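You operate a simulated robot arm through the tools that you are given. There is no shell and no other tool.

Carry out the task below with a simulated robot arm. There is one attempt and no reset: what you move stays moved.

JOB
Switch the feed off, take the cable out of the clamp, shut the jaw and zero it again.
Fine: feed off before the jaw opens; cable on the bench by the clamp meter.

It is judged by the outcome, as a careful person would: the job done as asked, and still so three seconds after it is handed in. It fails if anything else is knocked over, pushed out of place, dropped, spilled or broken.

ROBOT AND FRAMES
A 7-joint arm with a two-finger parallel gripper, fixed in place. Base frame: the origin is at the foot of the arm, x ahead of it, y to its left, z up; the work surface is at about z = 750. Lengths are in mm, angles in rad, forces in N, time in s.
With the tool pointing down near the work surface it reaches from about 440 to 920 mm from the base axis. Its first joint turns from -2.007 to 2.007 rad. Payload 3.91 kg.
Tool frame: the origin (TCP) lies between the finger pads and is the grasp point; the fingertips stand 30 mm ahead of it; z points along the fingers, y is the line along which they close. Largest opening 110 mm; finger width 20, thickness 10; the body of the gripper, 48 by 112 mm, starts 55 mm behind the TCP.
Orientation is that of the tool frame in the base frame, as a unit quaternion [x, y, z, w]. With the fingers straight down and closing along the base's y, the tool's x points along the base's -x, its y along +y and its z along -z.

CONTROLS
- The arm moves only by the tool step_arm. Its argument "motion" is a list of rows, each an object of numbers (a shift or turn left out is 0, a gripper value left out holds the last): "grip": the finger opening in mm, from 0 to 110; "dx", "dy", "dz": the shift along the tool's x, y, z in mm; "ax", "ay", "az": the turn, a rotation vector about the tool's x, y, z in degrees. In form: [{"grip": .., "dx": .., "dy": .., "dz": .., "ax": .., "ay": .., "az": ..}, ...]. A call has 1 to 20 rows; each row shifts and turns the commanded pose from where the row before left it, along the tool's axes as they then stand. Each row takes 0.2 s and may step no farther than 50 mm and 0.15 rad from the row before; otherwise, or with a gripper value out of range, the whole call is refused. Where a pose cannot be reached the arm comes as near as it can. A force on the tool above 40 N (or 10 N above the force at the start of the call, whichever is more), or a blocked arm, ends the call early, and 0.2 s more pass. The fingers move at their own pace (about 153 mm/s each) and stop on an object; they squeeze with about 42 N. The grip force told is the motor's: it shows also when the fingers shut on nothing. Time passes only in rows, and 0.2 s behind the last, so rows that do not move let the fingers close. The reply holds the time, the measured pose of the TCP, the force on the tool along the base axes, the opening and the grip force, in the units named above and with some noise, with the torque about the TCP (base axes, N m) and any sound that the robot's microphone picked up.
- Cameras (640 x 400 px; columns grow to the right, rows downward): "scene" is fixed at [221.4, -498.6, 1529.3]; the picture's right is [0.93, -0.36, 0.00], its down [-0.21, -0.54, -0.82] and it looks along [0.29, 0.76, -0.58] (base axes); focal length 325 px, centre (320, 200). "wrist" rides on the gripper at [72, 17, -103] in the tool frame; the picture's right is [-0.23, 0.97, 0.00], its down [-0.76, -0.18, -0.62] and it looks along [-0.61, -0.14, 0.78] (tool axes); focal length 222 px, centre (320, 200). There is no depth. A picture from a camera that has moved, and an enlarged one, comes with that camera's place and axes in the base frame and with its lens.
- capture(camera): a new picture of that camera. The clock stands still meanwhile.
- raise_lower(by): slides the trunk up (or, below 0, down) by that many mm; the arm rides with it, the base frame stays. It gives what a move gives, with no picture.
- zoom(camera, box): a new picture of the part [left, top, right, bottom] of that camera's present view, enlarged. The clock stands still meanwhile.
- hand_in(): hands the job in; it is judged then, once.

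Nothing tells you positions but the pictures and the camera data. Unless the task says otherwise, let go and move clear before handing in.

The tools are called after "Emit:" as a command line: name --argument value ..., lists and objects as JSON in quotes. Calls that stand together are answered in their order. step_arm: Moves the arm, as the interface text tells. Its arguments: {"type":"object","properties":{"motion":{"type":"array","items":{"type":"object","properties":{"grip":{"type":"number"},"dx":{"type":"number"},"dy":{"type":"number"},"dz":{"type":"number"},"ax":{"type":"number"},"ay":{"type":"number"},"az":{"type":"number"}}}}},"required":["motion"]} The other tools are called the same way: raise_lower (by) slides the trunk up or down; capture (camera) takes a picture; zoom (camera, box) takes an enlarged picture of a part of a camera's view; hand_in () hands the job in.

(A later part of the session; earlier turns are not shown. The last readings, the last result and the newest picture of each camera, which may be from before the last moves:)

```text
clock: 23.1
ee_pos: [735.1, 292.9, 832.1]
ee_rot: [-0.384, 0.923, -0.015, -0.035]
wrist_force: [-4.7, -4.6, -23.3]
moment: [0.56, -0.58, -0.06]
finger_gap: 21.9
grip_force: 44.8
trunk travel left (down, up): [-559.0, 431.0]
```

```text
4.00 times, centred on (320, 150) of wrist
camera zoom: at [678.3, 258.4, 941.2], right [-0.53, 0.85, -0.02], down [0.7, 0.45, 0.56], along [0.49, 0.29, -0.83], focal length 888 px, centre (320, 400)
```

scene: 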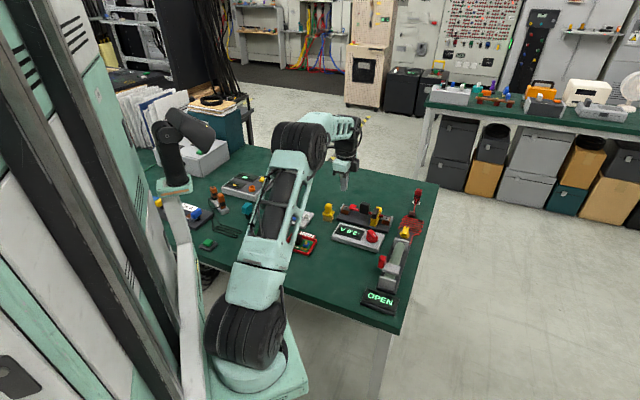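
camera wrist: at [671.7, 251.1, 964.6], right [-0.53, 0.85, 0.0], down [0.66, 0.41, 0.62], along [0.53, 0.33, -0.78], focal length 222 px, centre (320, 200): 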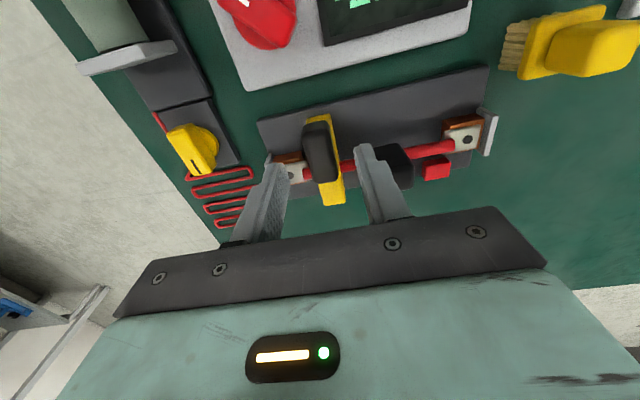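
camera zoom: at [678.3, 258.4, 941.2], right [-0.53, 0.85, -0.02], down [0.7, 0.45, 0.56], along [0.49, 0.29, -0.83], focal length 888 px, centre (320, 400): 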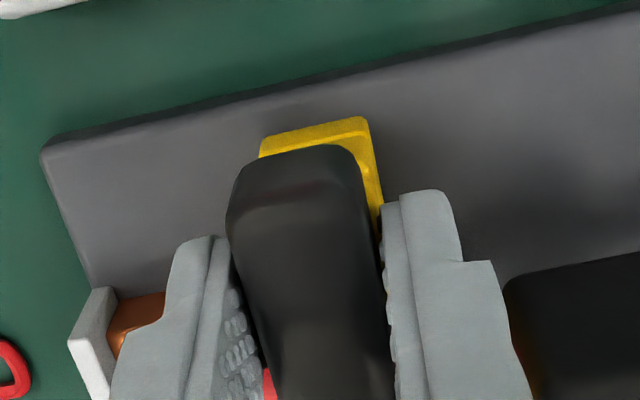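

The tab hasn't moved yet at about 24 N of lift, so there may be a stiff hinge or a detent. I'll add a little more lift without extra tilt and watch the force.

Emit:
step_arm --motion '[{"dz": -1.5}, {"dz": -1.5}, {}]'

Emit:
zoom --camera "scene" --box '[358, 190, 406, 220]'

```text
clock: 23.9
ee_pos: [736.9, 292.8, 835.9]
ee_rot: [-0.384, 0.923, -0.016, -0.035]
wrist_force: [-1.0, -2.8, -32.5]
moment: [-0.18, 0.1, 0.0]
finger_gap: 19.5
grip_force: 45.1
trunk travel left (down, up): [-559.0, 431.0]
```

```text
13.33 times, centred on (382, 205) of scene
camera zoom: at [221.4, -498.6, 1529.3], right [0.93, -0.36, 0.0], down [-0.21, -0.54, -0.82], along [0.29, 0.76, -0.58], focal length 4330 px, centre (-507, 133)
```

zoom: 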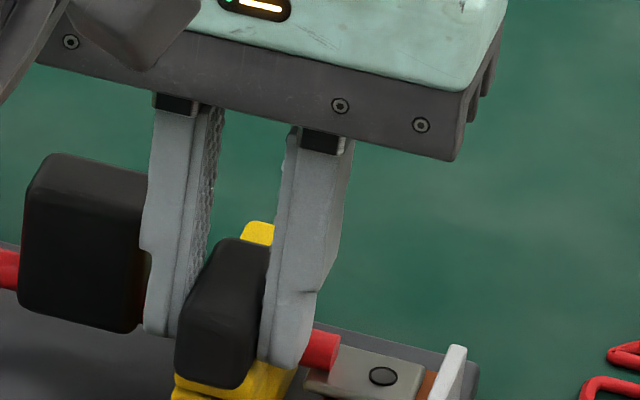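

The fingers slipped up off the 22 mm arm onto the 19.5 mm tab, and the jaw itself stayed put at about 32 N. So a straight lift may be the wrong motion. I'll ease off, let go, rise and look at the jaw's far end for a hinge before forcing anything.

Emit:
step_arm --motion '[{"dz": 2}, {"dz": 1.5, "ay": -4}, {"grip": 46}, {}, {"dz": -20}, {"dz": -30}, {"dz": -30}, {}]'

Emit:
zoom --camera "scene" --box '[350, 190, 414, 230]'

Emit:
capture --camera "wrist"

```text
clock: 25.7
ee_pos: [735.0, 292.7, 914.6]
ee_rot: [-0.383, 0.924, -0.001, -0.001]
wrist_force: [0.2, -0.3, -0.6]
moment: [0.0, 0.01, 0.03]
finger_gap: 45.9
grip_force: 0.1
trunk travel left (down, up): [-559.0, 431.0]
```

```text
10.00 times, centred on (382, 210) of scene
camera zoom: at [221.4, -498.6, 1529.3], right [0.93, -0.36, 0.0], down [-0.21, -0.54, -0.82], along [0.29, 0.76, -0.58], focal length 3248 px, centre (-300, 100)
```

zoom: 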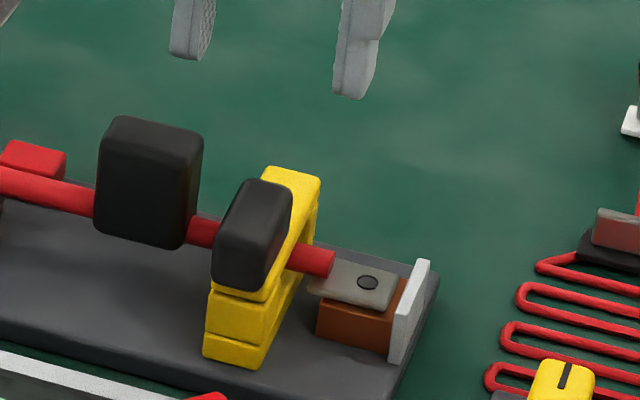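

```text
taken
camera wrist: at [672.1, 253.7, 1019.0], right [-0.53, 0.85, 0.0], down [0.66, 0.41, 0.62], along [0.53, 0.33, -0.78], focal length 222 px, centre (320, 200)
```

wrist: 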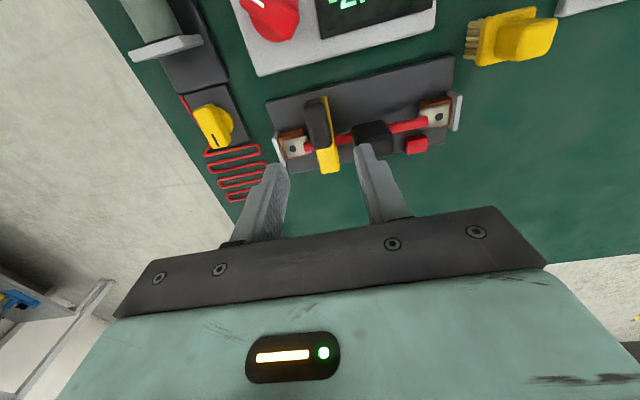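

The jaw is unchanged. Its arm (z about 795 to 805) sits on two posts, and the tab sits on top of the arm. I want to see the ring end-on from the far end, so I'll try turning the wrist further to look back along the cable from the south-east.

Emit:
step_arm --motion '[{"az": -7.5}, {"az": -7.5}, {"az": -7.5}, {"az": -7.5}, {"az": -7.5}, {"az": -7.5}, {"az": -7.5}, {"az": -7.5}, {"az": -7.5}, {"az": -7.5}, {"az": -7.5}, {"az": -7.5}, {}]'

Emit:
capture --camera "wrist"

Emit:
zoom --camera "wrist" --box '[240, 60, 400, 160]'

```text
clock: 28.5
ee_pos: [736.5, 294.3, 914.0]
ee_rot: [0.925, -0.38, 0.0, 0.001]
wrist_force: [0.9, 0.1, 0.0]
moment: [0.0, 0.01, -0.02]
finger_gap: 45.9
grip_force: 0.0
trunk travel left (down, up): [-559.0, 431.0]
```

```text
taken
camera wrist: at [775.0, 229.7, 1018.3], right [-0.85, -0.53, 0.0], down [-0.41, 0.66, 0.62], along [-0.33, 0.53, -0.78], focal length 222 px, centre (320, 200)
```

wrist: 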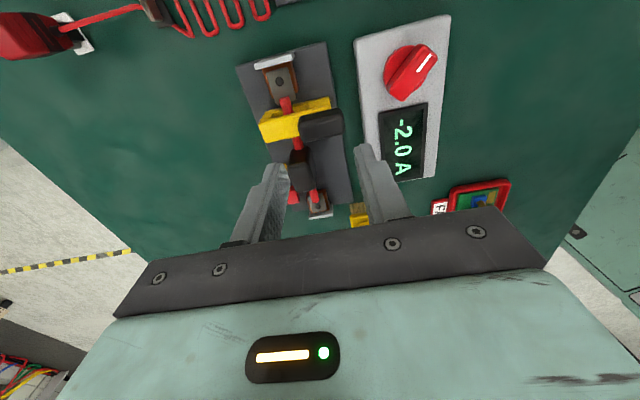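

```text
4.00 times, centred on (320, 110) of wrist
camera zoom: at [775.0, 229.7, 1018.3], right [-0.85, -0.53, 0.0], down [-0.41, 0.66, 0.62], along [-0.33, 0.53, -0.78], focal length 888 px, centre (320, 560)
```

zoom: 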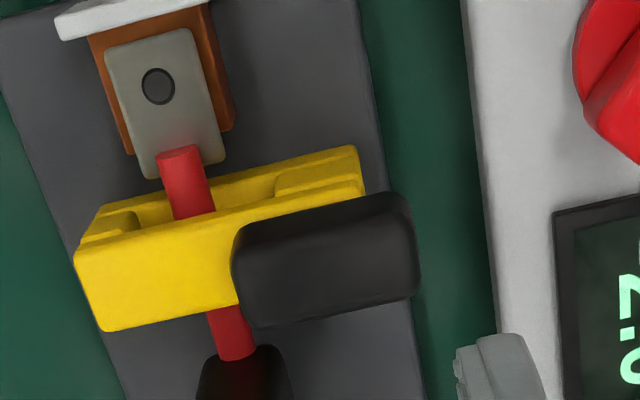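

The end-on direction works and shows the plain yellow arm and the overhanging tab. I'll pull back along the cable direction, then lower and tilt the camera toward horizontal to see the joint between arm and posts.

Emit:
step_arm --motion '[{"dx": 40}, {"dx": 40}, {"ay": -8}, {"ay": -8}, {"ay": -8}, {}]'

Emit:
capture --camera "wrist"

Emit:
zoom --camera "wrist" --box '[240, 100, 400, 200]'

```text
clock: 29.9
ee_pos: [792.3, 234.9, 914.5]
ee_rot: [0.904, -0.374, -0.193, -0.08]
wrist_force: [-0.6, -0.4, 0.4]
moment: [0.0, -0.03, 0.02]
finger_gap: 45.9
grip_force: 0.2
trunk travel left (down, up): [-559.0, 431.0]
```

```text
taken
camera wrist: at [856.9, 146.7, 980.0], right [-0.83, -0.54, 0.09], down [-0.19, 0.44, 0.88], along [-0.52, 0.72, -0.47], focal length 222 px, centre (320, 200)
```

wrist: 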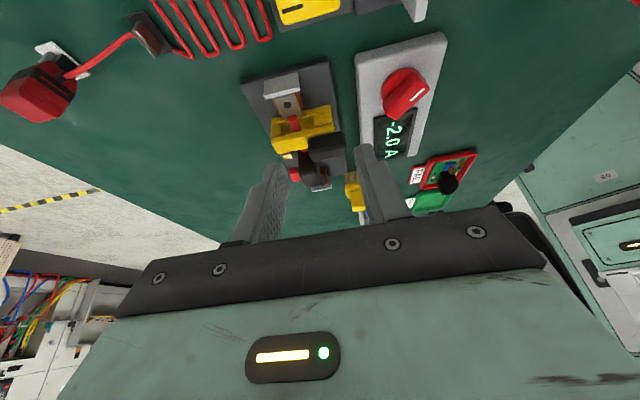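

```text
4.00 times, centred on (320, 150) of wrist
camera zoom: at [856.9, 146.7, 980.0], right [-0.83, -0.54, 0.09], down [-0.19, 0.44, 0.88], along [-0.52, 0.72, -0.47], focal length 888 px, centre (320, 400)
```

zoom: 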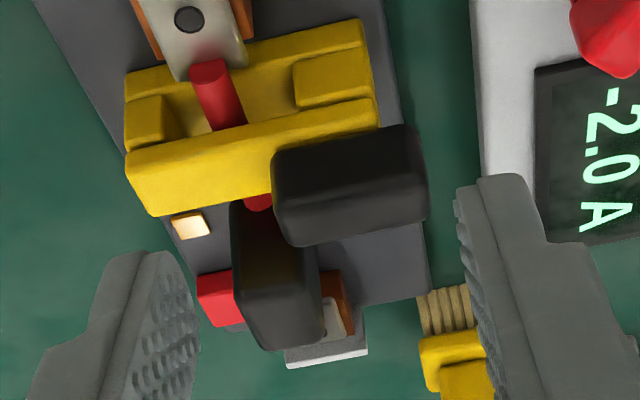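

The ring shows a lower bar, a narrow far-side post, a wider near-side post and the upper arm with the tab. I'll zoom tighter on the joint lines and on the lamp.

Emit:
zoom --camera "wrist" --box '[265, 100, 345, 150]'

Emit:
zoom --camera "wrist" --box '[270, 140, 334, 180]'

Emit:
zoom --camera "scene" --box '[366, 202, 390, 217]'

```text
8.00 times, centred on (305, 125) of wrist
camera zoom: at [856.9, 146.7, 980.0], right [-0.83, -0.54, 0.09], down [-0.19, 0.44, 0.88], along [-0.52, 0.72, -0.47], focal length 1777 px, centre (440, 800)
```

zoom: 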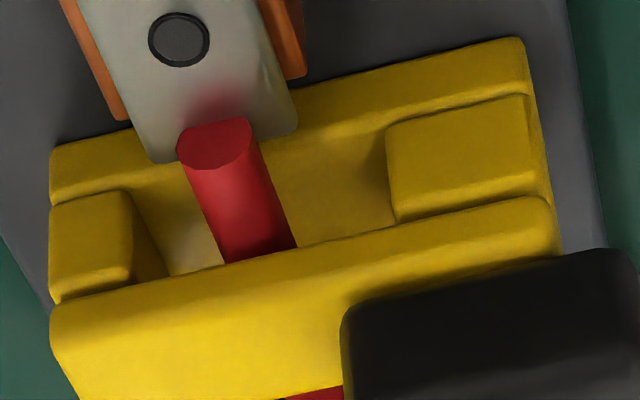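

```text
10.00 times, centred on (302, 160) of wrist
camera zoom: at [856.9, 146.7, 980.0], right [-0.83, -0.54, 0.09], down [-0.19, 0.44, 0.88], along [-0.52, 0.72, -0.47], focal length 2221 px, centre (500, 600)
```

zoom: 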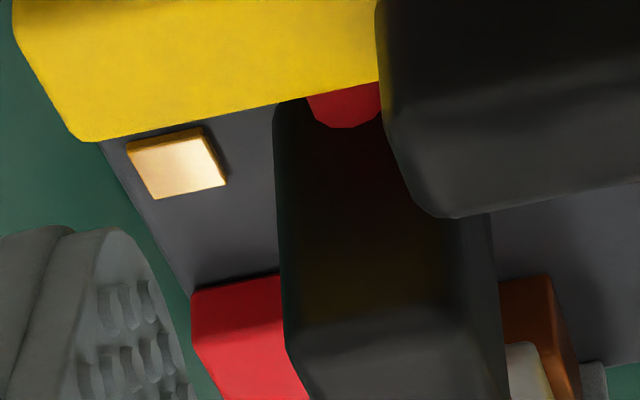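

```text
16.00 times, centred on (378, 210) of scene
camera zoom: at [221.4, -498.6, 1529.3], right [0.93, -0.36, 0.0], down [-0.21, -0.54, -0.82], along [0.29, 0.76, -0.58], focal length 5196 px, centre (-608, 48)
```

zoom: 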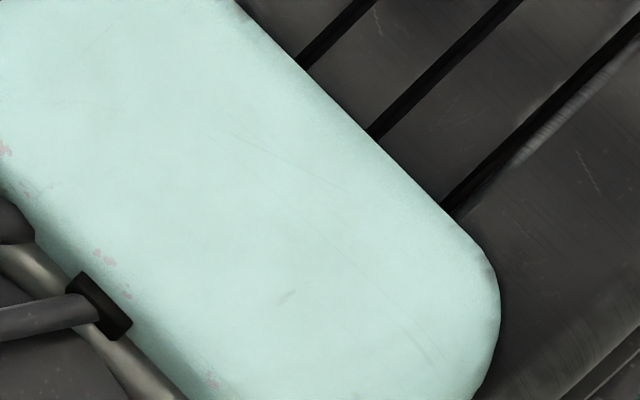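

The lamp is unlit; what showed was only a reflection. The near-side post right under the tab is the wider one, so the pivot could be there, with the tab acting as a lever. I'll return to the grip orientation and test gently which way the tab gives.

Emit:
step_arm --motion '[{"ay": 8}, {"ay": 8}, {"ay": 8}, {"dx": -40}, {"dx": -40}, {}]'

Emit:
step_arm --motion '[{"az": 7.5}, {"az": 7.5}, {"az": 7.5}, {"az": 7.5}, {"az": 7.5}, {"az": 7.5}, {"az": 7.5}, {"az": 7.5}, {"az": 7.5}, {"az": 7.5}, {"az": 7.5}, {"az": 7.5}, {}]'

Emit:
zoom --camera "wrist" --box '[240, 60, 400, 160]'

```text
clock: 31.3
ee_pos: [735.8, 292.9, 913.7]
ee_rot: [0.924, -0.382, 0.0, 0.001]
wrist_force: [0.9, 0.6, -0.3]
moment: [0.0, 0.04, -0.01]
finger_gap: 46.0
grip_force: 0.0
trunk travel left (down, up): [-559.0, 431.0]
```

```text
clock: 34.1
ee_pos: [735.7, 293.6, 914.8]
ee_rot: [-0.382, 0.924, 0.0, 0.0]
wrist_force: [-0.9, 0.3, -1.3]
moment: [0.0, -0.01, -0.02]
finger_gap: 46.2
grip_force: 0.1
trunk travel left (down, up): [-559.0, 431.0]
```

```text
4.00 times, centred on (320, 110) of wrist
camera zoom: at [672.7, 253.2, 1018.9], right [-0.53, 0.85, 0.0], down [0.66, 0.41, 0.62], along [0.53, 0.33, -0.78], focal length 888 px, centre (320, 560)
```

zoom: 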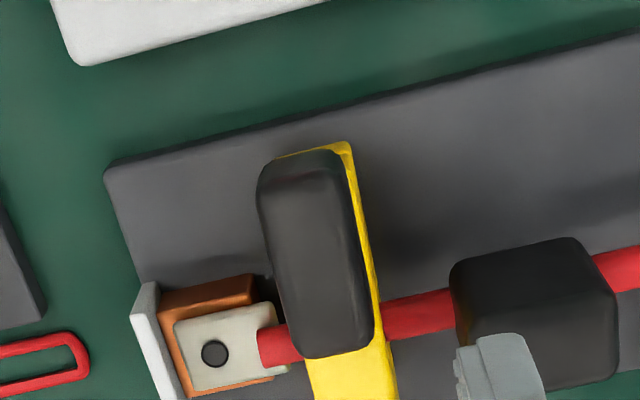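

I'm back over the tab. I'll descend with the tips only on the black tab (z about 806), close, and apply a small pull toward the meter side (−n) to feel for a pivot.

Emit:
step_arm --motion '[{"dx": 2.3, "dy": -1.1, "dz": 30}, {"dz": 30}, {"dz": 13}, {"dz": 6}, {"grip": 10}, {}, {}]'

Emit:
step_arm --motion '[{"dx": 2}, {}]'

Emit:
zoom --camera "scene" --box '[358, 190, 406, 220]'

```text
clock: 35.7
ee_pos: [734.5, 290.2, 835.4]
ee_rot: [-0.383, 0.924, 0.0, -0.001]
wrist_force: [-4.6, 1.8, -3.0]
moment: [0.73, -0.62, -0.01]
finger_gap: 19.8
grip_force: 44.6
trunk travel left (down, up): [-559.0, 431.0]
```

```text
clock: 36.3
ee_pos: [734.1, 290.4, 834.8]
ee_rot: [-0.384, 0.923, 0.0, 0.0]
wrist_force: [6.3, 16.5, -9.6]
moment: [0.17, -0.19, -0.09]
finger_gap: 19.7
grip_force: 45.2
trunk travel left (down, up): [-559.0, 431.0]
```

```text
13.33 times, centred on (382, 205) of scene
camera zoom: at [221.4, -498.6, 1529.3], right [0.93, -0.36, 0.0], down [-0.21, -0.54, -0.82], along [0.29, 0.76, -0.58], focal length 4330 px, centre (-507, 133)
```

zoom: 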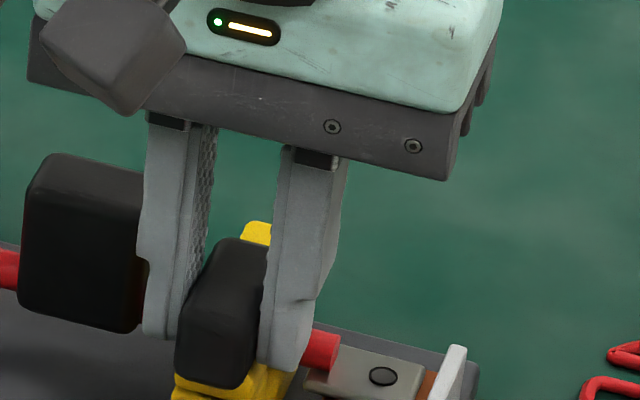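

Pulling toward the meter is stiff: about 16 N for 2 mm with no motion. I'll return to neutral and test the opposite way and then sideways, in the same small steps.

Emit:
step_arm --motion '[{"dx": -4}, {}]'

Emit:
step_arm --motion '[{"dx": 2}, {"dy": 2}, {}]'

Emit:
step_arm --motion '[{"dy": -4}, {}]'

Emit:
step_arm --motion '[{"dy": 2}, {}]'

```text
clock: 36.9
ee_pos: [734.7, 291.0, 834.9]
ee_rot: [-0.383, 0.924, -0.001, -0.005]
wrist_force: [-19.0, 0.2, -3.3]
moment: [-0.63, 1.06, -0.07]
finger_gap: 19.9
grip_force: 44.8
trunk travel left (down, up): [-559.0, 431.0]
```

```text
clock: 37.7
ee_pos: [734.0, 290.3, 834.0]
ee_rot: [-0.383, 0.924, -0.001, 0.0]
wrist_force: [-8.2, 3.2, -12.6]
moment: [0.09, 0.25, 0.0]
finger_gap: 19.8
grip_force: 45.1
trunk travel left (down, up): [-559.0, 431.0]
```

```text
clock: 38.3
ee_pos: [734.8, 291.3, 835.0]
ee_rot: [-0.384, 0.923, 0.0, -0.001]
wrist_force: [-20.3, 7.9, -15.3]
moment: [0.69, -0.55, -0.1]
finger_gap: 19.7
grip_force: 45.2
trunk travel left (down, up): [-559.0, 431.0]
```

```text
clock: 38.9
ee_pos: [734.8, 291.7, 834.5]
ee_rot: [-0.383, 0.924, 0.0, 0.0]
wrist_force: [-14.1, 10.3, -15.3]
moment: [-0.33, 0.83, -0.02]
finger_gap: 20.0
grip_force: 45.5
trunk travel left (down, up): [-559.0, 431.0]
```

All four horizontal directions are stiff, and lifting at the tab was stiff too. That fits a pivot under the tab, on the meter side, with the jaw opening at its far tip. I'll let go, rise, and try a gentle lift on the free yellow tip instead, at about (772, 328).

Emit:
step_arm --motion '[{"grip": 36}, {}, {"dz": -20}, {"dz": -20}, {"dx": -26}, {"dx": -26}, {}]'

Emit:
capture --camera "wrist"

Emit:
zoom --camera "wrist" --box '[240, 100, 400, 200]'

Emit:
zoom --camera "scene" --box '[350, 190, 414, 230]'

```text
clock: 40.5
ee_pos: [771.9, 327.6, 874.2]
ee_rot: [-0.384, 0.923, 0.0, 0.0]
wrist_force: [1.1, -0.7, -0.1]
moment: [0.01, -0.03, 0.01]
finger_gap: 36.0
grip_force: 0.0
trunk travel left (down, up): [-559.0, 431.0]
```

```text
taken
camera wrist: at [709.6, 288.0, 978.9], right [-0.53, 0.85, 0.0], down [0.66, 0.41, 0.62], along [0.53, 0.33, -0.78], focal length 222 px, centre (320, 200)
```

wrist: 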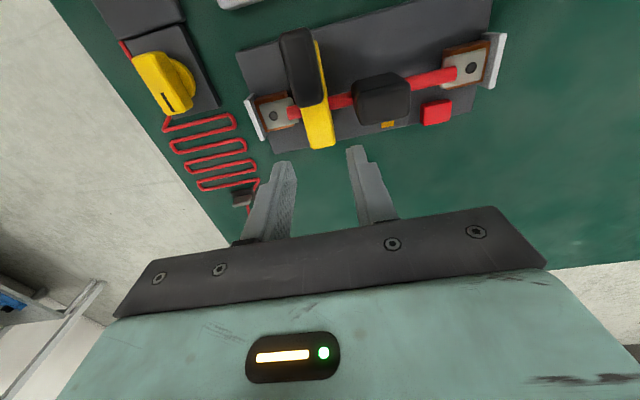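

```text
4.00 times, centred on (320, 150) of wrist
camera zoom: at [709.6, 288.0, 978.9], right [-0.53, 0.85, 0.0], down [0.66, 0.41, 0.62], along [0.53, 0.33, -0.78], focal length 888 px, centre (320, 400)
```

zoom: 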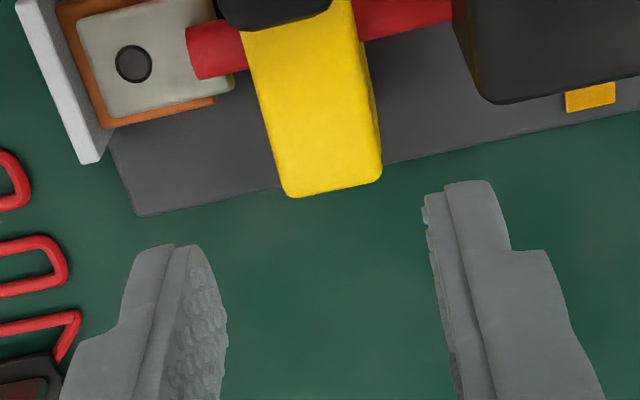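

```text
10.00 times, centred on (382, 210) of scene
camera zoom: at [221.4, -498.6, 1529.3], right [0.93, -0.36, 0.0], down [-0.21, -0.54, -0.82], along [0.29, 0.76, -0.58], focal length 3248 px, centre (-300, 100)
```

zoom: 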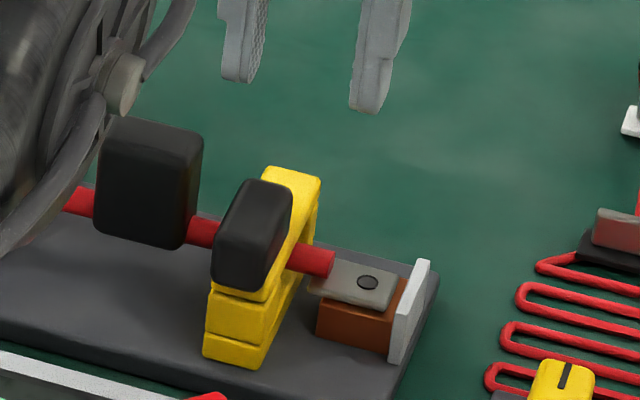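

The yellow tip's centre line is at e 42, right under the fingers. I'll descend to straddle the tip with the tips at about z 799, close, and try a small lift.

Emit:
step_arm --motion '[{"dz": 20}, {"dz": 15}, {"dz": 10}, {"grip": 10}, {}, {}]'

Emit:
step_arm --motion '[{"dz": -1.5}, {"dz": -1.5}, {}]'

Emit:
zoom --camera "scene" --box '[358, 190, 406, 220]'

Emit:
zoom --camera "wrist" --box '[240, 100, 400, 200]'

```text
clock: 41.9
ee_pos: [771.6, 328.4, 830.2]
ee_rot: [-0.384, 0.924, 0.001, 0.0]
wrist_force: [-6.9, 4.6, 1.8]
moment: [0.4, -0.11, -0.42]
finger_gap: 21.4
grip_force: 44.7
trunk travel left (down, up): [-559.0, 431.0]
```

```text
clock: 42.7
ee_pos: [771.8, 329.2, 830.7]
ee_rot: [-0.383, 0.924, 0.0, -0.001]
wrist_force: [3.6, 16.0, -23.1]
moment: [0.99, -0.68, -0.42]
finger_gap: 21.9
grip_force: 45.2
trunk travel left (down, up): [-559.0, 431.0]
```

```text
13.33 times, centred on (382, 205) of scene
camera zoom: at [221.4, -498.6, 1529.3], right [0.93, -0.36, 0.0], down [-0.21, -0.54, -0.82], along [0.29, 0.76, -0.58], focal length 4330 px, centre (-507, 133)
```

zoom: 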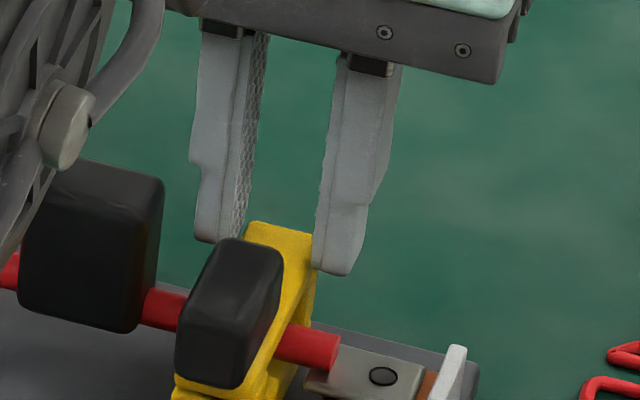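

```text
4.00 times, centred on (320, 150) of wrist
camera zoom: at [708.9, 288.6, 934.9], right [-0.53, 0.85, 0.0], down [0.67, 0.42, 0.62], along [0.53, 0.33, -0.78], focal length 888 px, centre (320, 400)
```

zoom: 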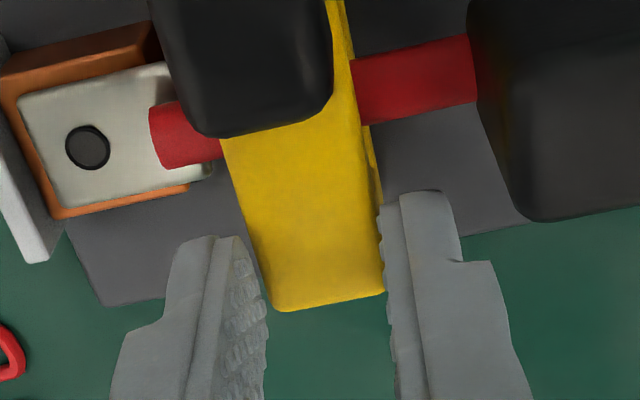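

The far tip is also stiff at about 23 N. So the jaw needs more force than I've used, or a different motion. I'll release and go back to the tab, grip its outer end for the most leverage, and build the lift up in small steps, watching for movement.

Emit:
step_arm --motion '[{"dz": 3}, {"grip": 36}, {}, {"dz": -20}, {"dz": -24}, {"dx": 29}, {"dx": 29}, {}]'

Emit:
zoom --camera "wrist" --box '[240, 100, 400, 200]'

```text
clock: 44.5
ee_pos: [732.0, 284.9, 875.4]
ee_rot: [-0.384, 0.923, 0.0, 0.0]
wrist_force: [-0.2, 0.6, 0.0]
moment: [0.0, 0.0, -0.01]
finger_gap: 36.0
grip_force: 0.1
trunk travel left (down, up): [-559.0, 431.0]
```

```text
4.00 times, centred on (320, 150) of wrist
camera zoom: at [667.5, 246.4, 979.6], right [-0.53, 0.85, 0.0], down [0.66, 0.41, 0.62], along [0.53, 0.33, -0.78], focal length 888 px, centre (320, 400)
```

zoom: 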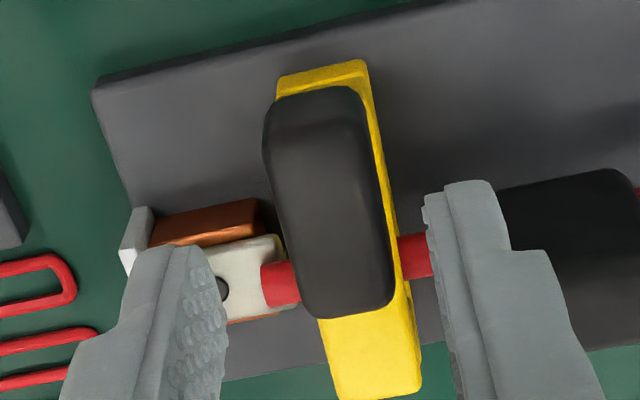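

The fingers are over the tab's outer end at n about −38. I'll centre by 2 mm, descend, close and lift along the far-hinge arc in small steps.

Emit:
step_arm --motion '[{"dy": 2, "dz": 20}, {"dz": 12}, {"dz": 7}, {"grip": 10}, {}, {}]'

Emit:
step_arm --motion '[{"dx": -1.1, "dz": -2, "ay": 1.7}, {"dx": -1.1, "dz": -2, "ay": 1.7}, {}]'

Emit:
zoom --camera "scene" --box '[358, 190, 406, 220]'

```text
clock: 45.9
ee_pos: [729.9, 286.6, 835.5]
ee_rot: [-0.383, 0.924, -0.001, -0.001]
wrist_force: [2.3, -3.2, 0.2]
moment: [-0.31, 0.31, -0.01]
finger_gap: 20.0
grip_force: 44.9
trunk travel left (down, up): [-559.0, 431.0]
```

```text
clock: 46.7
ee_pos: [731.0, 288.1, 840.5]
ee_rot: [-0.384, 0.923, -0.012, -0.028]
wrist_force: [1.3, -3.9, -7.3]
moment: [0.19, -0.23, -0.08]
finger_gap: 19.9
grip_force: 45.0
trunk travel left (down, up): [-559.0, 431.0]
```

```text
13.33 times, centred on (382, 205) of scene
camera zoom: at [221.4, -498.6, 1529.3], right [0.93, -0.36, 0.0], down [-0.21, -0.54, -0.82], along [0.29, 0.76, -0.58], focal length 4330 px, centre (-507, 133)
```

zoom: 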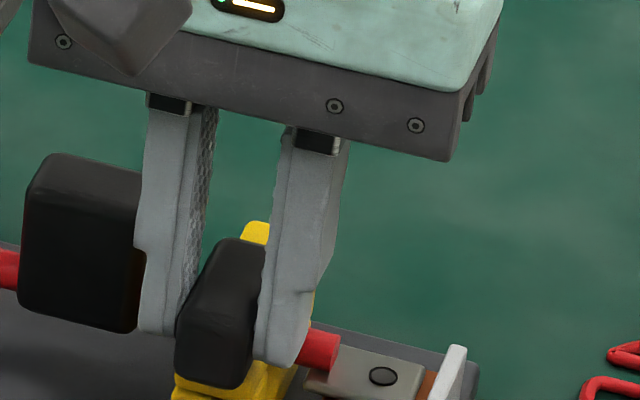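

The fingers just slid up the tab by about 5 mm and it didn't budge. I'll release, close the fingers, and test a push on the tab instead, starting with a light press straight down in case it is a trigger.

Emit:
step_arm --motion '[{"ay": -3.4}, {"grip": 36}, {}, {"dz": -15}, {"dz": -15}, {"grip": 0}, {}, {}]'

Emit:
zoom --camera "scene" --box '[358, 190, 406, 220]'

Emit:
zoom --camera "wrist" --box '[240, 100, 400, 200]'

```text
clock: 48.5
ee_pos: [729.2, 288.2, 870.5]
ee_rot: [-0.383, 0.924, 0.0, 0.0]
wrist_force: [-0.2, 0.6, -0.6]
moment: [-0.05, -0.02, 0.01]
finger_gap: 0.0
grip_force: 38.1
trunk travel left (down, up): [-559.0, 431.0]
```

```text
13.33 times, centred on (382, 205) of scene
camera zoom: at [221.4, -498.6, 1529.3], right [0.93, -0.36, 0.0], down [-0.21, -0.54, -0.82], along [0.29, 0.76, -0.58], focal length 4330 px, centre (-507, 133)
```

zoom: 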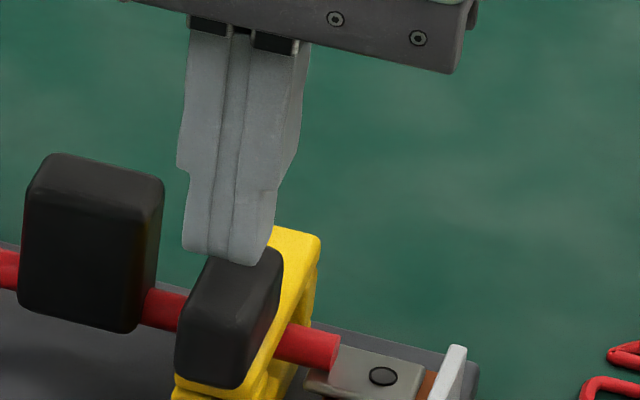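

```text
4.00 times, centred on (320, 150) of wrist
camera zoom: at [666.5, 249.1, 973.7], right [-0.53, 0.85, 0.0], down [0.66, 0.41, 0.62], along [0.53, 0.33, -0.78], focal length 888 px, centre (320, 400)
```

zoom: 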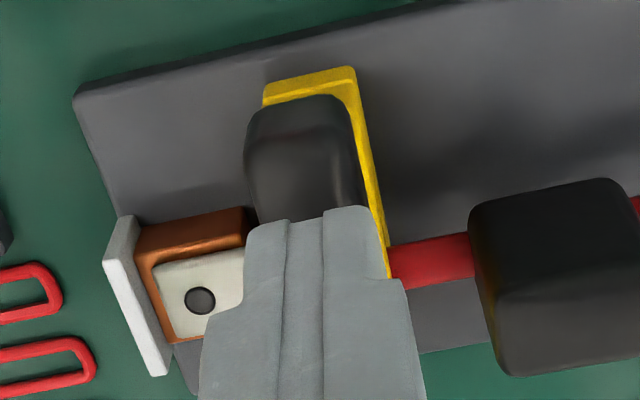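

The closed fingertips are above the tab's outer half, about 18 mm up. I'll come down gently and press with limited force to see whether the tab gives.

Emit:
step_arm --motion '[{"dz": 8}, {"dz": 5}, {"dz": 3}, {}]'

Emit:
step_arm --motion '[{"dz": 2}, {"dz": 2}, {}]'

Emit:
zoom --camera "scene" --box '[358, 190, 406, 220]'

```text
clock: 49.5
ee_pos: [730.5, 289.3, 857.2]
ee_rot: [-0.384, 0.923, 0.0, 0.002]
wrist_force: [-7.7, -3.5, 26.9]
moment: [-0.31, 0.37, -0.01]
finger_gap: 0.1
grip_force: 37.6
trunk travel left (down, up): [-559.0, 431.0]
```

```text
clock: 49.9
ee_pos: [732.5, 290.3, 857.9]
ee_rot: [-0.384, 0.923, 0.001, 0.004]
wrist_force: [-2.7, -2.7, 12.1]
moment: [-0.15, 0.2, -0.01]
finger_gap: 0.0
grip_force: 37.8
trunk travel left (down, up): [-559.0, 431.0]
stopped in row 2: the force on the tool passed its limit at 42 N (the readings are from after the stop); the commanded pose is now the measured one
```

```text
13.33 times, centred on (382, 205) of scene
camera zoom: at [221.4, -498.6, 1529.3], right [0.93, -0.36, 0.0], down [-0.21, -0.54, -0.82], along [0.29, 0.76, -0.58], focal length 4330 px, centre (-507, 133)
```

zoom: 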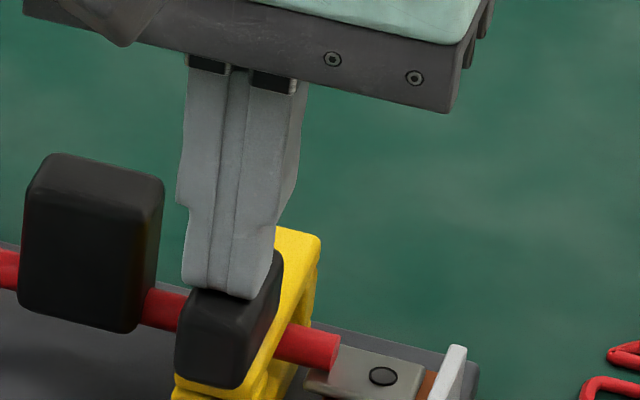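

The tab top is at about z 827, a little higher than I judged, and pressing does nothing. So my earlier "arm" grips may have held the fixed ring rather than the moving jaw. I'll back off upward and take very tight zooms to separate the moving part from the fixed ring.

Emit:
step_arm --motion '[{"dz": -15}, {"dz": -25}, {"dz": -30}, {"dx": 20}, {}]'

Emit:
zoom --camera "scene" --box '[368, 203, 388, 216]'

Emit:
zoom --camera "scene" --box '[366, 212, 386, 225]'

Emit:
capture --camera "wrist"

```text
clock: 51.1
ee_pos: [716.5, 275.3, 924.0]
ee_rot: [-0.384, 0.924, 0.002, 0.003]
wrist_force: [-0.3, 0.0, 0.5]
moment: [0.01, 0.06, 0.0]
finger_gap: 0.1
grip_force: 38.0
trunk travel left (down, up): [-559.0, 431.0]
```

```text
16.00 times, centred on (378, 210) of scene
camera zoom: at [221.4, -498.6, 1529.3], right [0.93, -0.36, 0.0], down [-0.21, -0.54, -0.82], along [0.29, 0.76, -0.58], focal length 5196 px, centre (-608, 48)
```

zoom: 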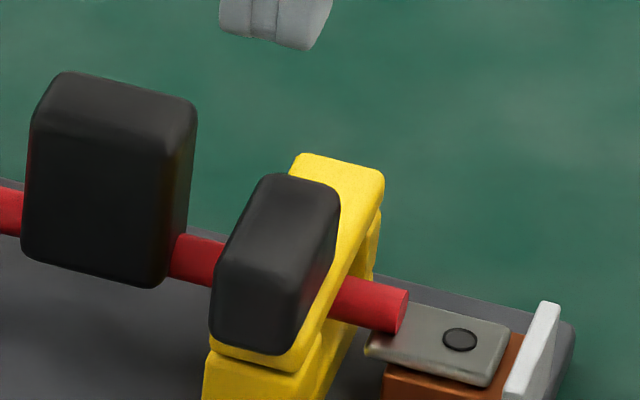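

```text
16.00 times, centred on (376, 218) of scene
camera zoom: at [221.4, -498.6, 1529.3], right [0.93, -0.36, 0.0], down [-0.21, -0.54, -0.82], along [0.29, 0.76, -0.58], focal length 5196 px, centre (-576, -96)
```

zoom: 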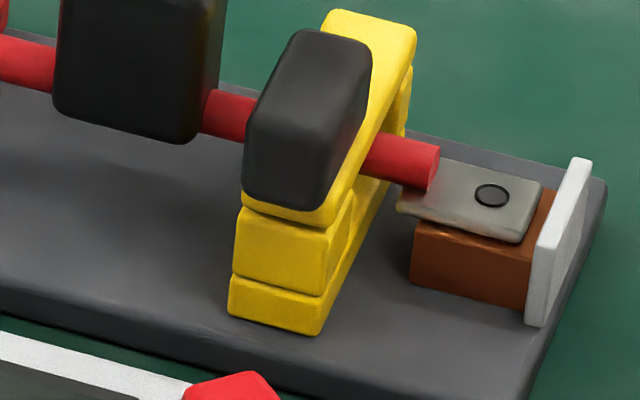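

```text
taken
camera wrist: at [652.6, 234.4, 1028.3], right [-0.53, 0.85, 0.0], down [0.66, 0.41, 0.63], along [0.53, 0.33, -0.78], focal length 222 px, centre (320, 200)
```

wrist: 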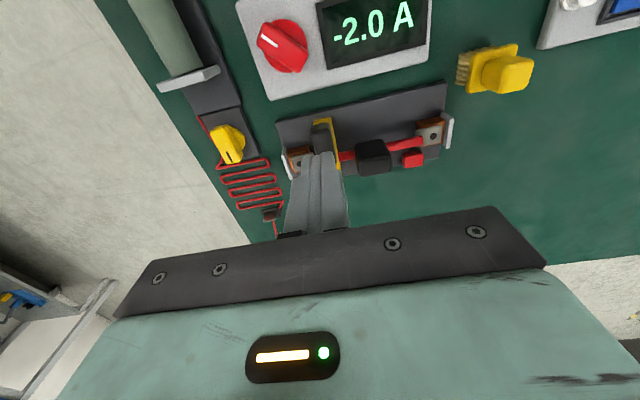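

The layers are clear now: lower bar to z 775, post to 795, arm 795 to 805, tab 805 to 827. The tab sits centred over the wide near-side post. That suggests the arm may swing sideways about a vertical pivot there. I'll move the closed fingers beside the arm's free tip, on its cable-grip side, to test a gentle sideways push.

Emit:
step_arm --motion '[{"dx": -40, "dy": 11}, {"dx": -40, "dy": 11}, {"dz": 30}, {"dz": 30}, {}]'

Emit:
zoom --camera "wrist" --box '[240, 80, 400, 180]'

Emit:
zoom --camera "scene" --box '[350, 185, 414, 225]'

```text
clock: 52.3
ee_pos: [757.6, 348.0, 865.3]
ee_rot: [-0.384, 0.923, 0.0, 0.002]
wrist_force: [0.3, 0.1, -0.4]
moment: [0.0, 0.02, 0.03]
finger_gap: 0.1
grip_force: 37.7
trunk travel left (down, up): [-559.0, 431.0]
```

```text
4.00 times, centred on (320, 130) of wrist
camera zoom: at [693.9, 308.3, 969.3], right [-0.53, 0.85, 0.0], down [0.66, 0.41, 0.63], along [0.53, 0.33, -0.78], focal length 888 px, centre (320, 480)
```

zoom: 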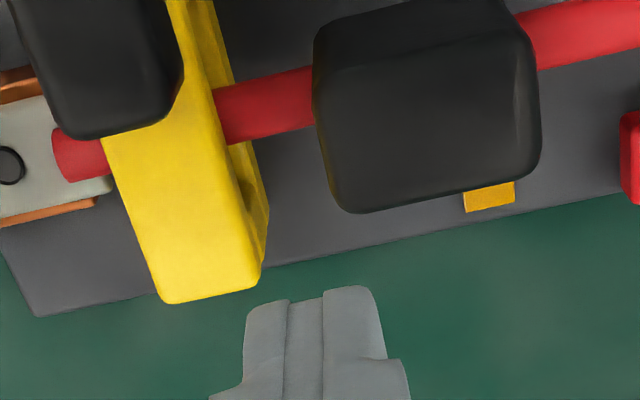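

```text
10.00 times, centred on (382, 205) of scene
camera zoom: at [221.4, -498.6, 1529.3], right [0.93, -0.36, 0.0], down [-0.21, -0.54, -0.82], along [0.29, 0.76, -0.58], focal length 3248 px, centre (-300, 150)
```

zoom: 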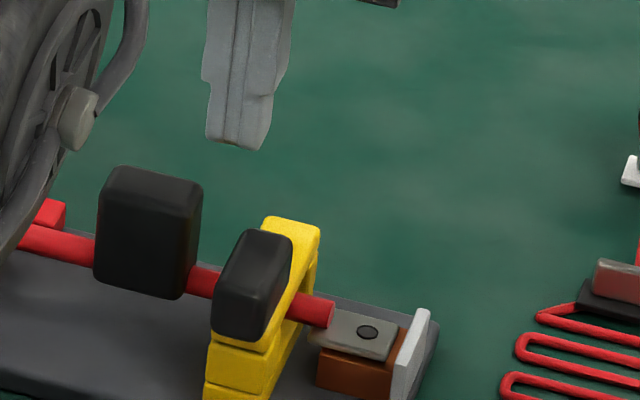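

The fingers hang beside the free tip with about 4 mm to go, and the cable grip is safely to one side. I'll lower to the arm's height and push gently along the cable direction.

Emit:
step_arm --motion '[{"dz": 15}, {"dz": 12}, {"dz": 8}, {}]'

Emit:
step_arm --motion '[{"dy": -2}, {"dy": -2}, {"dy": -1}, {"dy": -1}, {}]'

Emit:
zoom --camera "scene" --box '[350, 185, 414, 225]'

Emit:
zoom --camera "wrist" --box '[240, 80, 400, 180]'

```text
clock: 53.3
ee_pos: [758.7, 347.8, 831.1]
ee_rot: [-0.383, 0.924, 0.0, 0.002]
wrist_force: [0.1, 0.6, 0.0]
moment: [-0.05, -0.04, 0.04]
finger_gap: 0.1
grip_force: 37.7
trunk travel left (down, up): [-559.0, 431.0]
```

```text
clock: 54.5
ee_pos: [763.4, 343.2, 829.9]
ee_rot: [-0.383, 0.924, 0.0, 0.003]
wrist_force: [0.2, -0.1, -0.3]
moment: [0.04, 0.0, 0.0]
finger_gap: 0.1
grip_force: 38.0
trunk travel left (down, up): [-559.0, 431.0]
```

```text
10.00 times, centred on (382, 205) of scene
camera zoom: at [221.4, -498.6, 1529.3], right [0.93, -0.36, 0.0], down [-0.21, -0.54, -0.82], along [0.29, 0.76, -0.58], focal length 3248 px, centre (-300, 150)
```

zoom: 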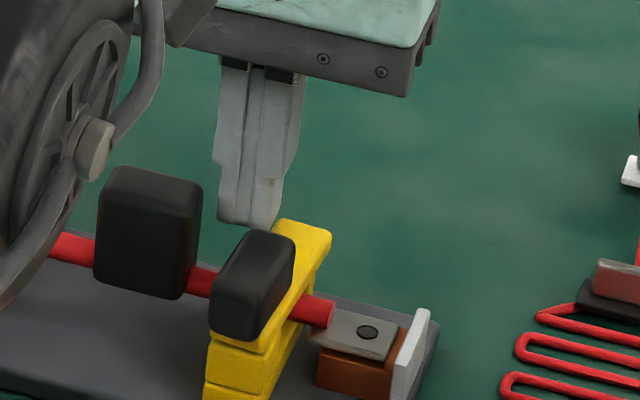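

```text
4.00 times, centred on (320, 130) of wrist
camera zoom: at [699.2, 303.1, 934.1], right [-0.53, 0.85, 0.0], down [0.66, 0.41, 0.63], along [0.53, 0.33, -0.78], focal length 888 px, centre (320, 480)
```

zoom: 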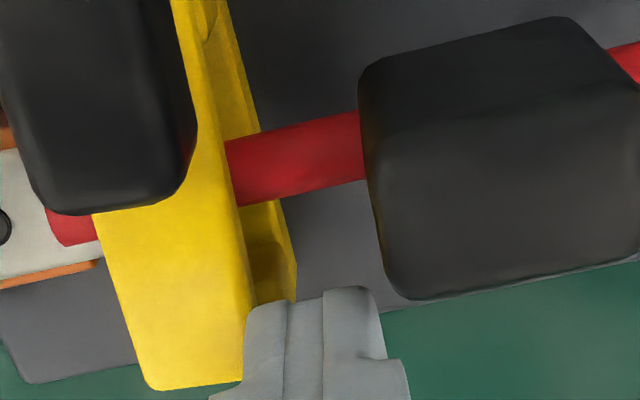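

The arm swung freely, with almost no force: it pivots about a vertical axis on the meter side under the tab, and the tip moves toward the far end of the cable. I'll push it a little further and then look from above to locate the pivot exactly.

Emit:
step_arm --motion '[{"dy": -3}, {"dy": -3}, {"dy": -3}, {}]'

Emit:
step_arm --motion '[{"dy": 6}, {"dz": -30}, {"dz": -30}, {"dx": 30, "dy": 0}, {"dx": 25}, {}]'

Emit:
capture --camera "wrist"

Emit:
zoom --camera "wrist" --box '[240, 80, 400, 180]'

Emit:
zoom --camera "scene" --box '[350, 190, 414, 230]'

```text
clock: 55.5
ee_pos: [768.2, 337.9, 829.3]
ee_rot: [-0.383, 0.924, 0.0, 0.001]
wrist_force: [0.4, 0.0, 0.5]
moment: [-0.02, 0.01, -0.02]
finger_gap: 0.1
grip_force: 38.4
trunk travel left (down, up): [-559.0, 431.0]
```

```text
clock: 56.9
ee_pos: [725.6, 303.2, 890.9]
ee_rot: [-0.383, 0.924, 0.0, 0.002]
wrist_force: [0.1, -0.2, -0.6]
moment: [-0.01, 0.0, -0.01]
finger_gap: 0.0
grip_force: 38.0
trunk travel left (down, up): [-559.0, 431.0]
```

```text
taken
camera wrist: at [661.3, 263.5, 994.0], right [-0.53, 0.85, 0.0], down [0.66, 0.41, 0.63], along [0.53, 0.33, -0.78], focal length 222 px, centre (320, 200)
```

wrist: 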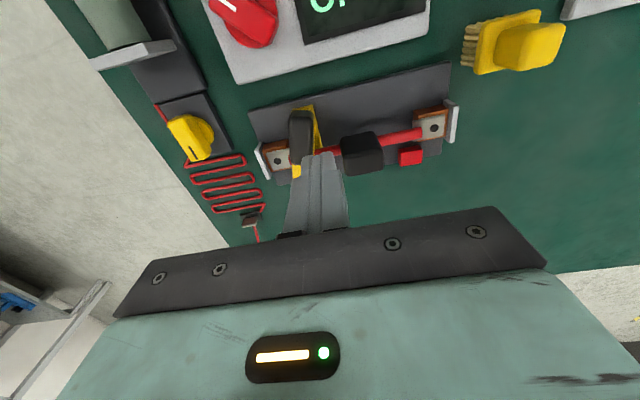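

```text
4.00 times, centred on (320, 130) of wrist
camera zoom: at [661.3, 263.5, 994.0], right [-0.53, 0.85, 0.0], down [0.66, 0.41, 0.63], along [0.53, 0.33, -0.78], focal length 888 px, centre (320, 480)
```

zoom: 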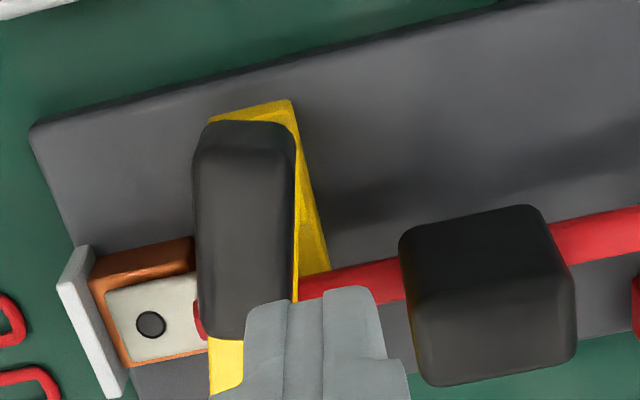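

```text
10.00 times, centred on (382, 210) of scene
camera zoom: at [221.4, -498.6, 1529.3], right [0.93, -0.36, 0.0], down [-0.21, -0.54, -0.82], along [0.29, 0.76, -0.58], focal length 3248 px, centre (-300, 100)
```

zoom: 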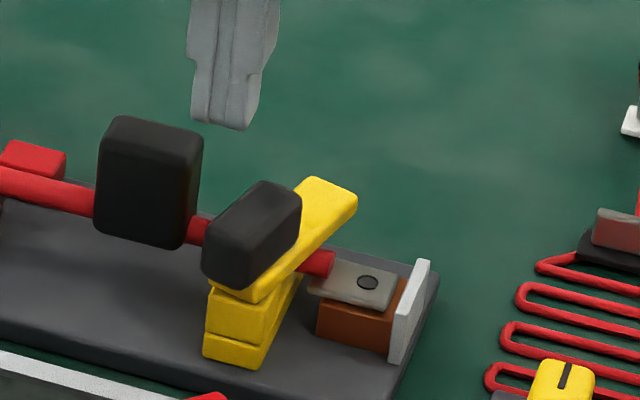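

The jaw has swung about 11° and its pivot lies under the tab's middle, near (736, 293). I'll open the fingers, align them with the tab, grip it at the pivot and turn it in place rather than sweeping over the terminal.

Emit:
step_arm --motion '[{"grip": 42, "dy": -15}, {"az": 5.5}, {"az": 5.5}, {"dz": 25}, {}]'

Emit:
zoom --camera "wrist" --box '[240, 90, 400, 190]'

```text
clock: 58.1
ee_pos: [736.8, 291.5, 865.6]
ee_rot: [-0.292, 0.956, 0.0, 0.002]
wrist_force: [0.1, -0.3, 0.1]
moment: [-0.01, 0.02, 0.02]
finger_gap: 42.2
grip_force: 0.1
trunk travel left (down, up): [-559.0, 431.0]
```

```text
4.00 times, centred on (320, 140) of wrist
camera zoom: at [666.2, 264.1, 969.6], right [-0.36, 0.93, 0.0], down [0.73, 0.28, 0.63], along [0.59, 0.22, -0.78], focal length 888 px, centre (320, 440)
```

zoom: 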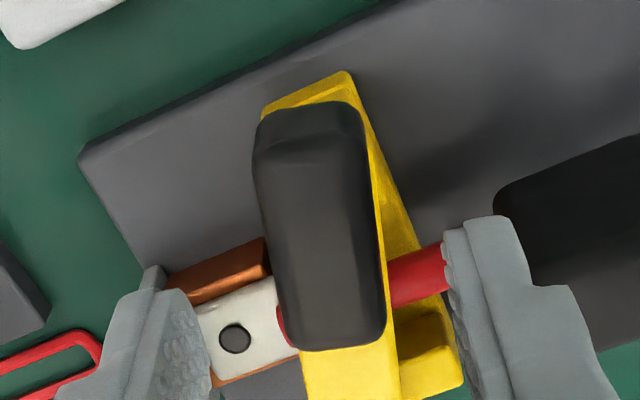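

The fingers are aligned with the turned tab and centred. I'll descend, close on it, and turn the first 24° while watching the forces.

Emit:
step_arm --motion '[{"dz": 15}, {"dz": 12}, {"grip": 10}, {}, {}]'

Emit:
step_arm --motion '[{"az": 6}, {"az": 6}, {"az": 6}, {"az": 6}, {}]'

Emit:
zoom --camera "scene" --box '[350, 190, 414, 230]'

```text
clock: 59.3
ee_pos: [736.0, 291.9, 838.1]
ee_rot: [-0.293, 0.956, 0.001, 0.002]
wrist_force: [-1.4, 3.8, -0.9]
moment: [0.22, -0.13, -0.02]
finger_gap: 19.8
grip_force: 45.2
trunk travel left (down, up): [-559.0, 431.0]
```

```text
clock: 60.5
ee_pos: [736.7, 292.3, 838.5]
ee_rot: [-0.087, 0.996, 0.002, 0.002]
wrist_force: [4.7, 3.5, -0.5]
moment: [-0.18, -0.07, -0.02]
finger_gap: 19.9
grip_force: 44.9
trunk travel left (down, up): [-559.0, 431.0]
```

```text
10.00 times, centred on (382, 210) of scene
camera zoom: at [221.4, -498.6, 1529.3], right [0.93, -0.36, 0.0], down [-0.21, -0.54, -0.82], along [0.29, 0.76, -0.58], focal length 3248 px, centre (-300, 100)
```

zoom: 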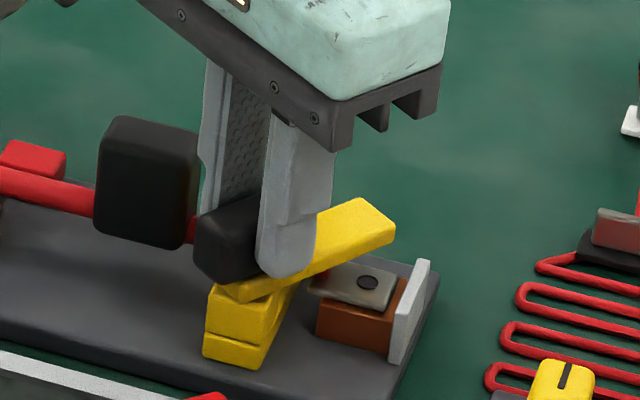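

The jaw turns easily, with under 6 N. I'll continue to roughly 60°, then on to about 90°, checking as I go.

Emit:
step_arm --motion '[{"az": 6}, {"az": 6}, {"az": 6}, {"az": 6}, {}]'

Emit:
zoom --camera "scene" --box '[350, 190, 414, 230]'

```text
clock: 61.7
ee_pos: [736.3, 291.2, 837.9]
ee_rot: [0.122, 0.993, 0.002, 0.003]
wrist_force: [8.9, 0.1, 2.5]
moment: [-0.49, -0.76, -0.06]
finger_gap: 19.8
grip_force: 44.5
trunk travel left (down, up): [-559.0, 431.0]
```

```text
10.00 times, centred on (382, 210) of scene
camera zoom: at [221.4, -498.6, 1529.3], right [0.93, -0.36, 0.0], down [-0.21, -0.54, -0.82], along [0.29, 0.76, -0.58], focal length 3248 px, centre (-300, 100)
```

zoom: 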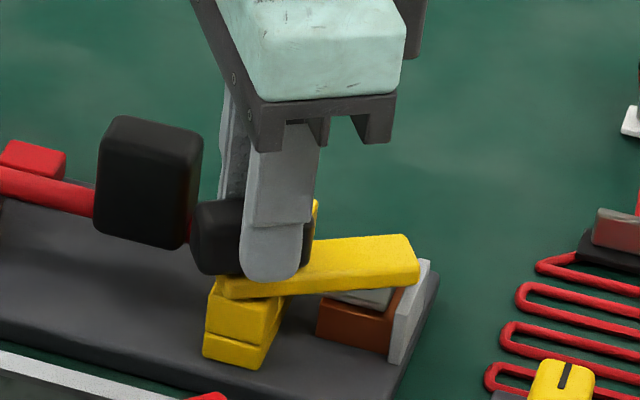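

At about 59° the arm passes above the terminal lug with visible clearance. I'll relieve the small side force by 1 mm and continue turning.

Emit:
step_arm --motion '[{"az": 6, "dx": -1.0, "dy": 0.2}, {"az": 6}, {"az": 6}, {"az": 6}, {}]'

Emit:
zoom --camera "scene" --box '[350, 190, 414, 230]'

```text
clock: 62.9
ee_pos: [736.0, 290.8, 837.7]
ee_rot: [0.327, 0.945, 0.0, 0.0]
wrist_force: [-14.2, -21.5, 5.1]
moment: [-1.17, -0.27, 0.03]
finger_gap: 19.7
grip_force: 44.7
trunk travel left (down, up): [-559.0, 431.0]
```

```text
10.00 times, centred on (382, 210) of scene
camera zoom: at [221.4, -498.6, 1529.3], right [0.93, -0.36, 0.0], down [-0.21, -0.54, -0.82], along [0.29, 0.76, -0.58], focal length 3248 px, centre (-300, 100)
```

zoom: 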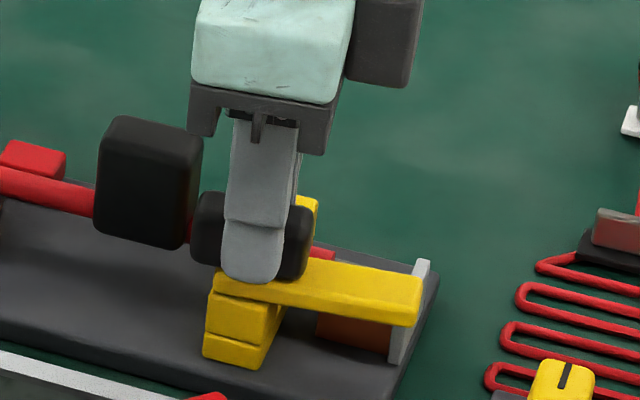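

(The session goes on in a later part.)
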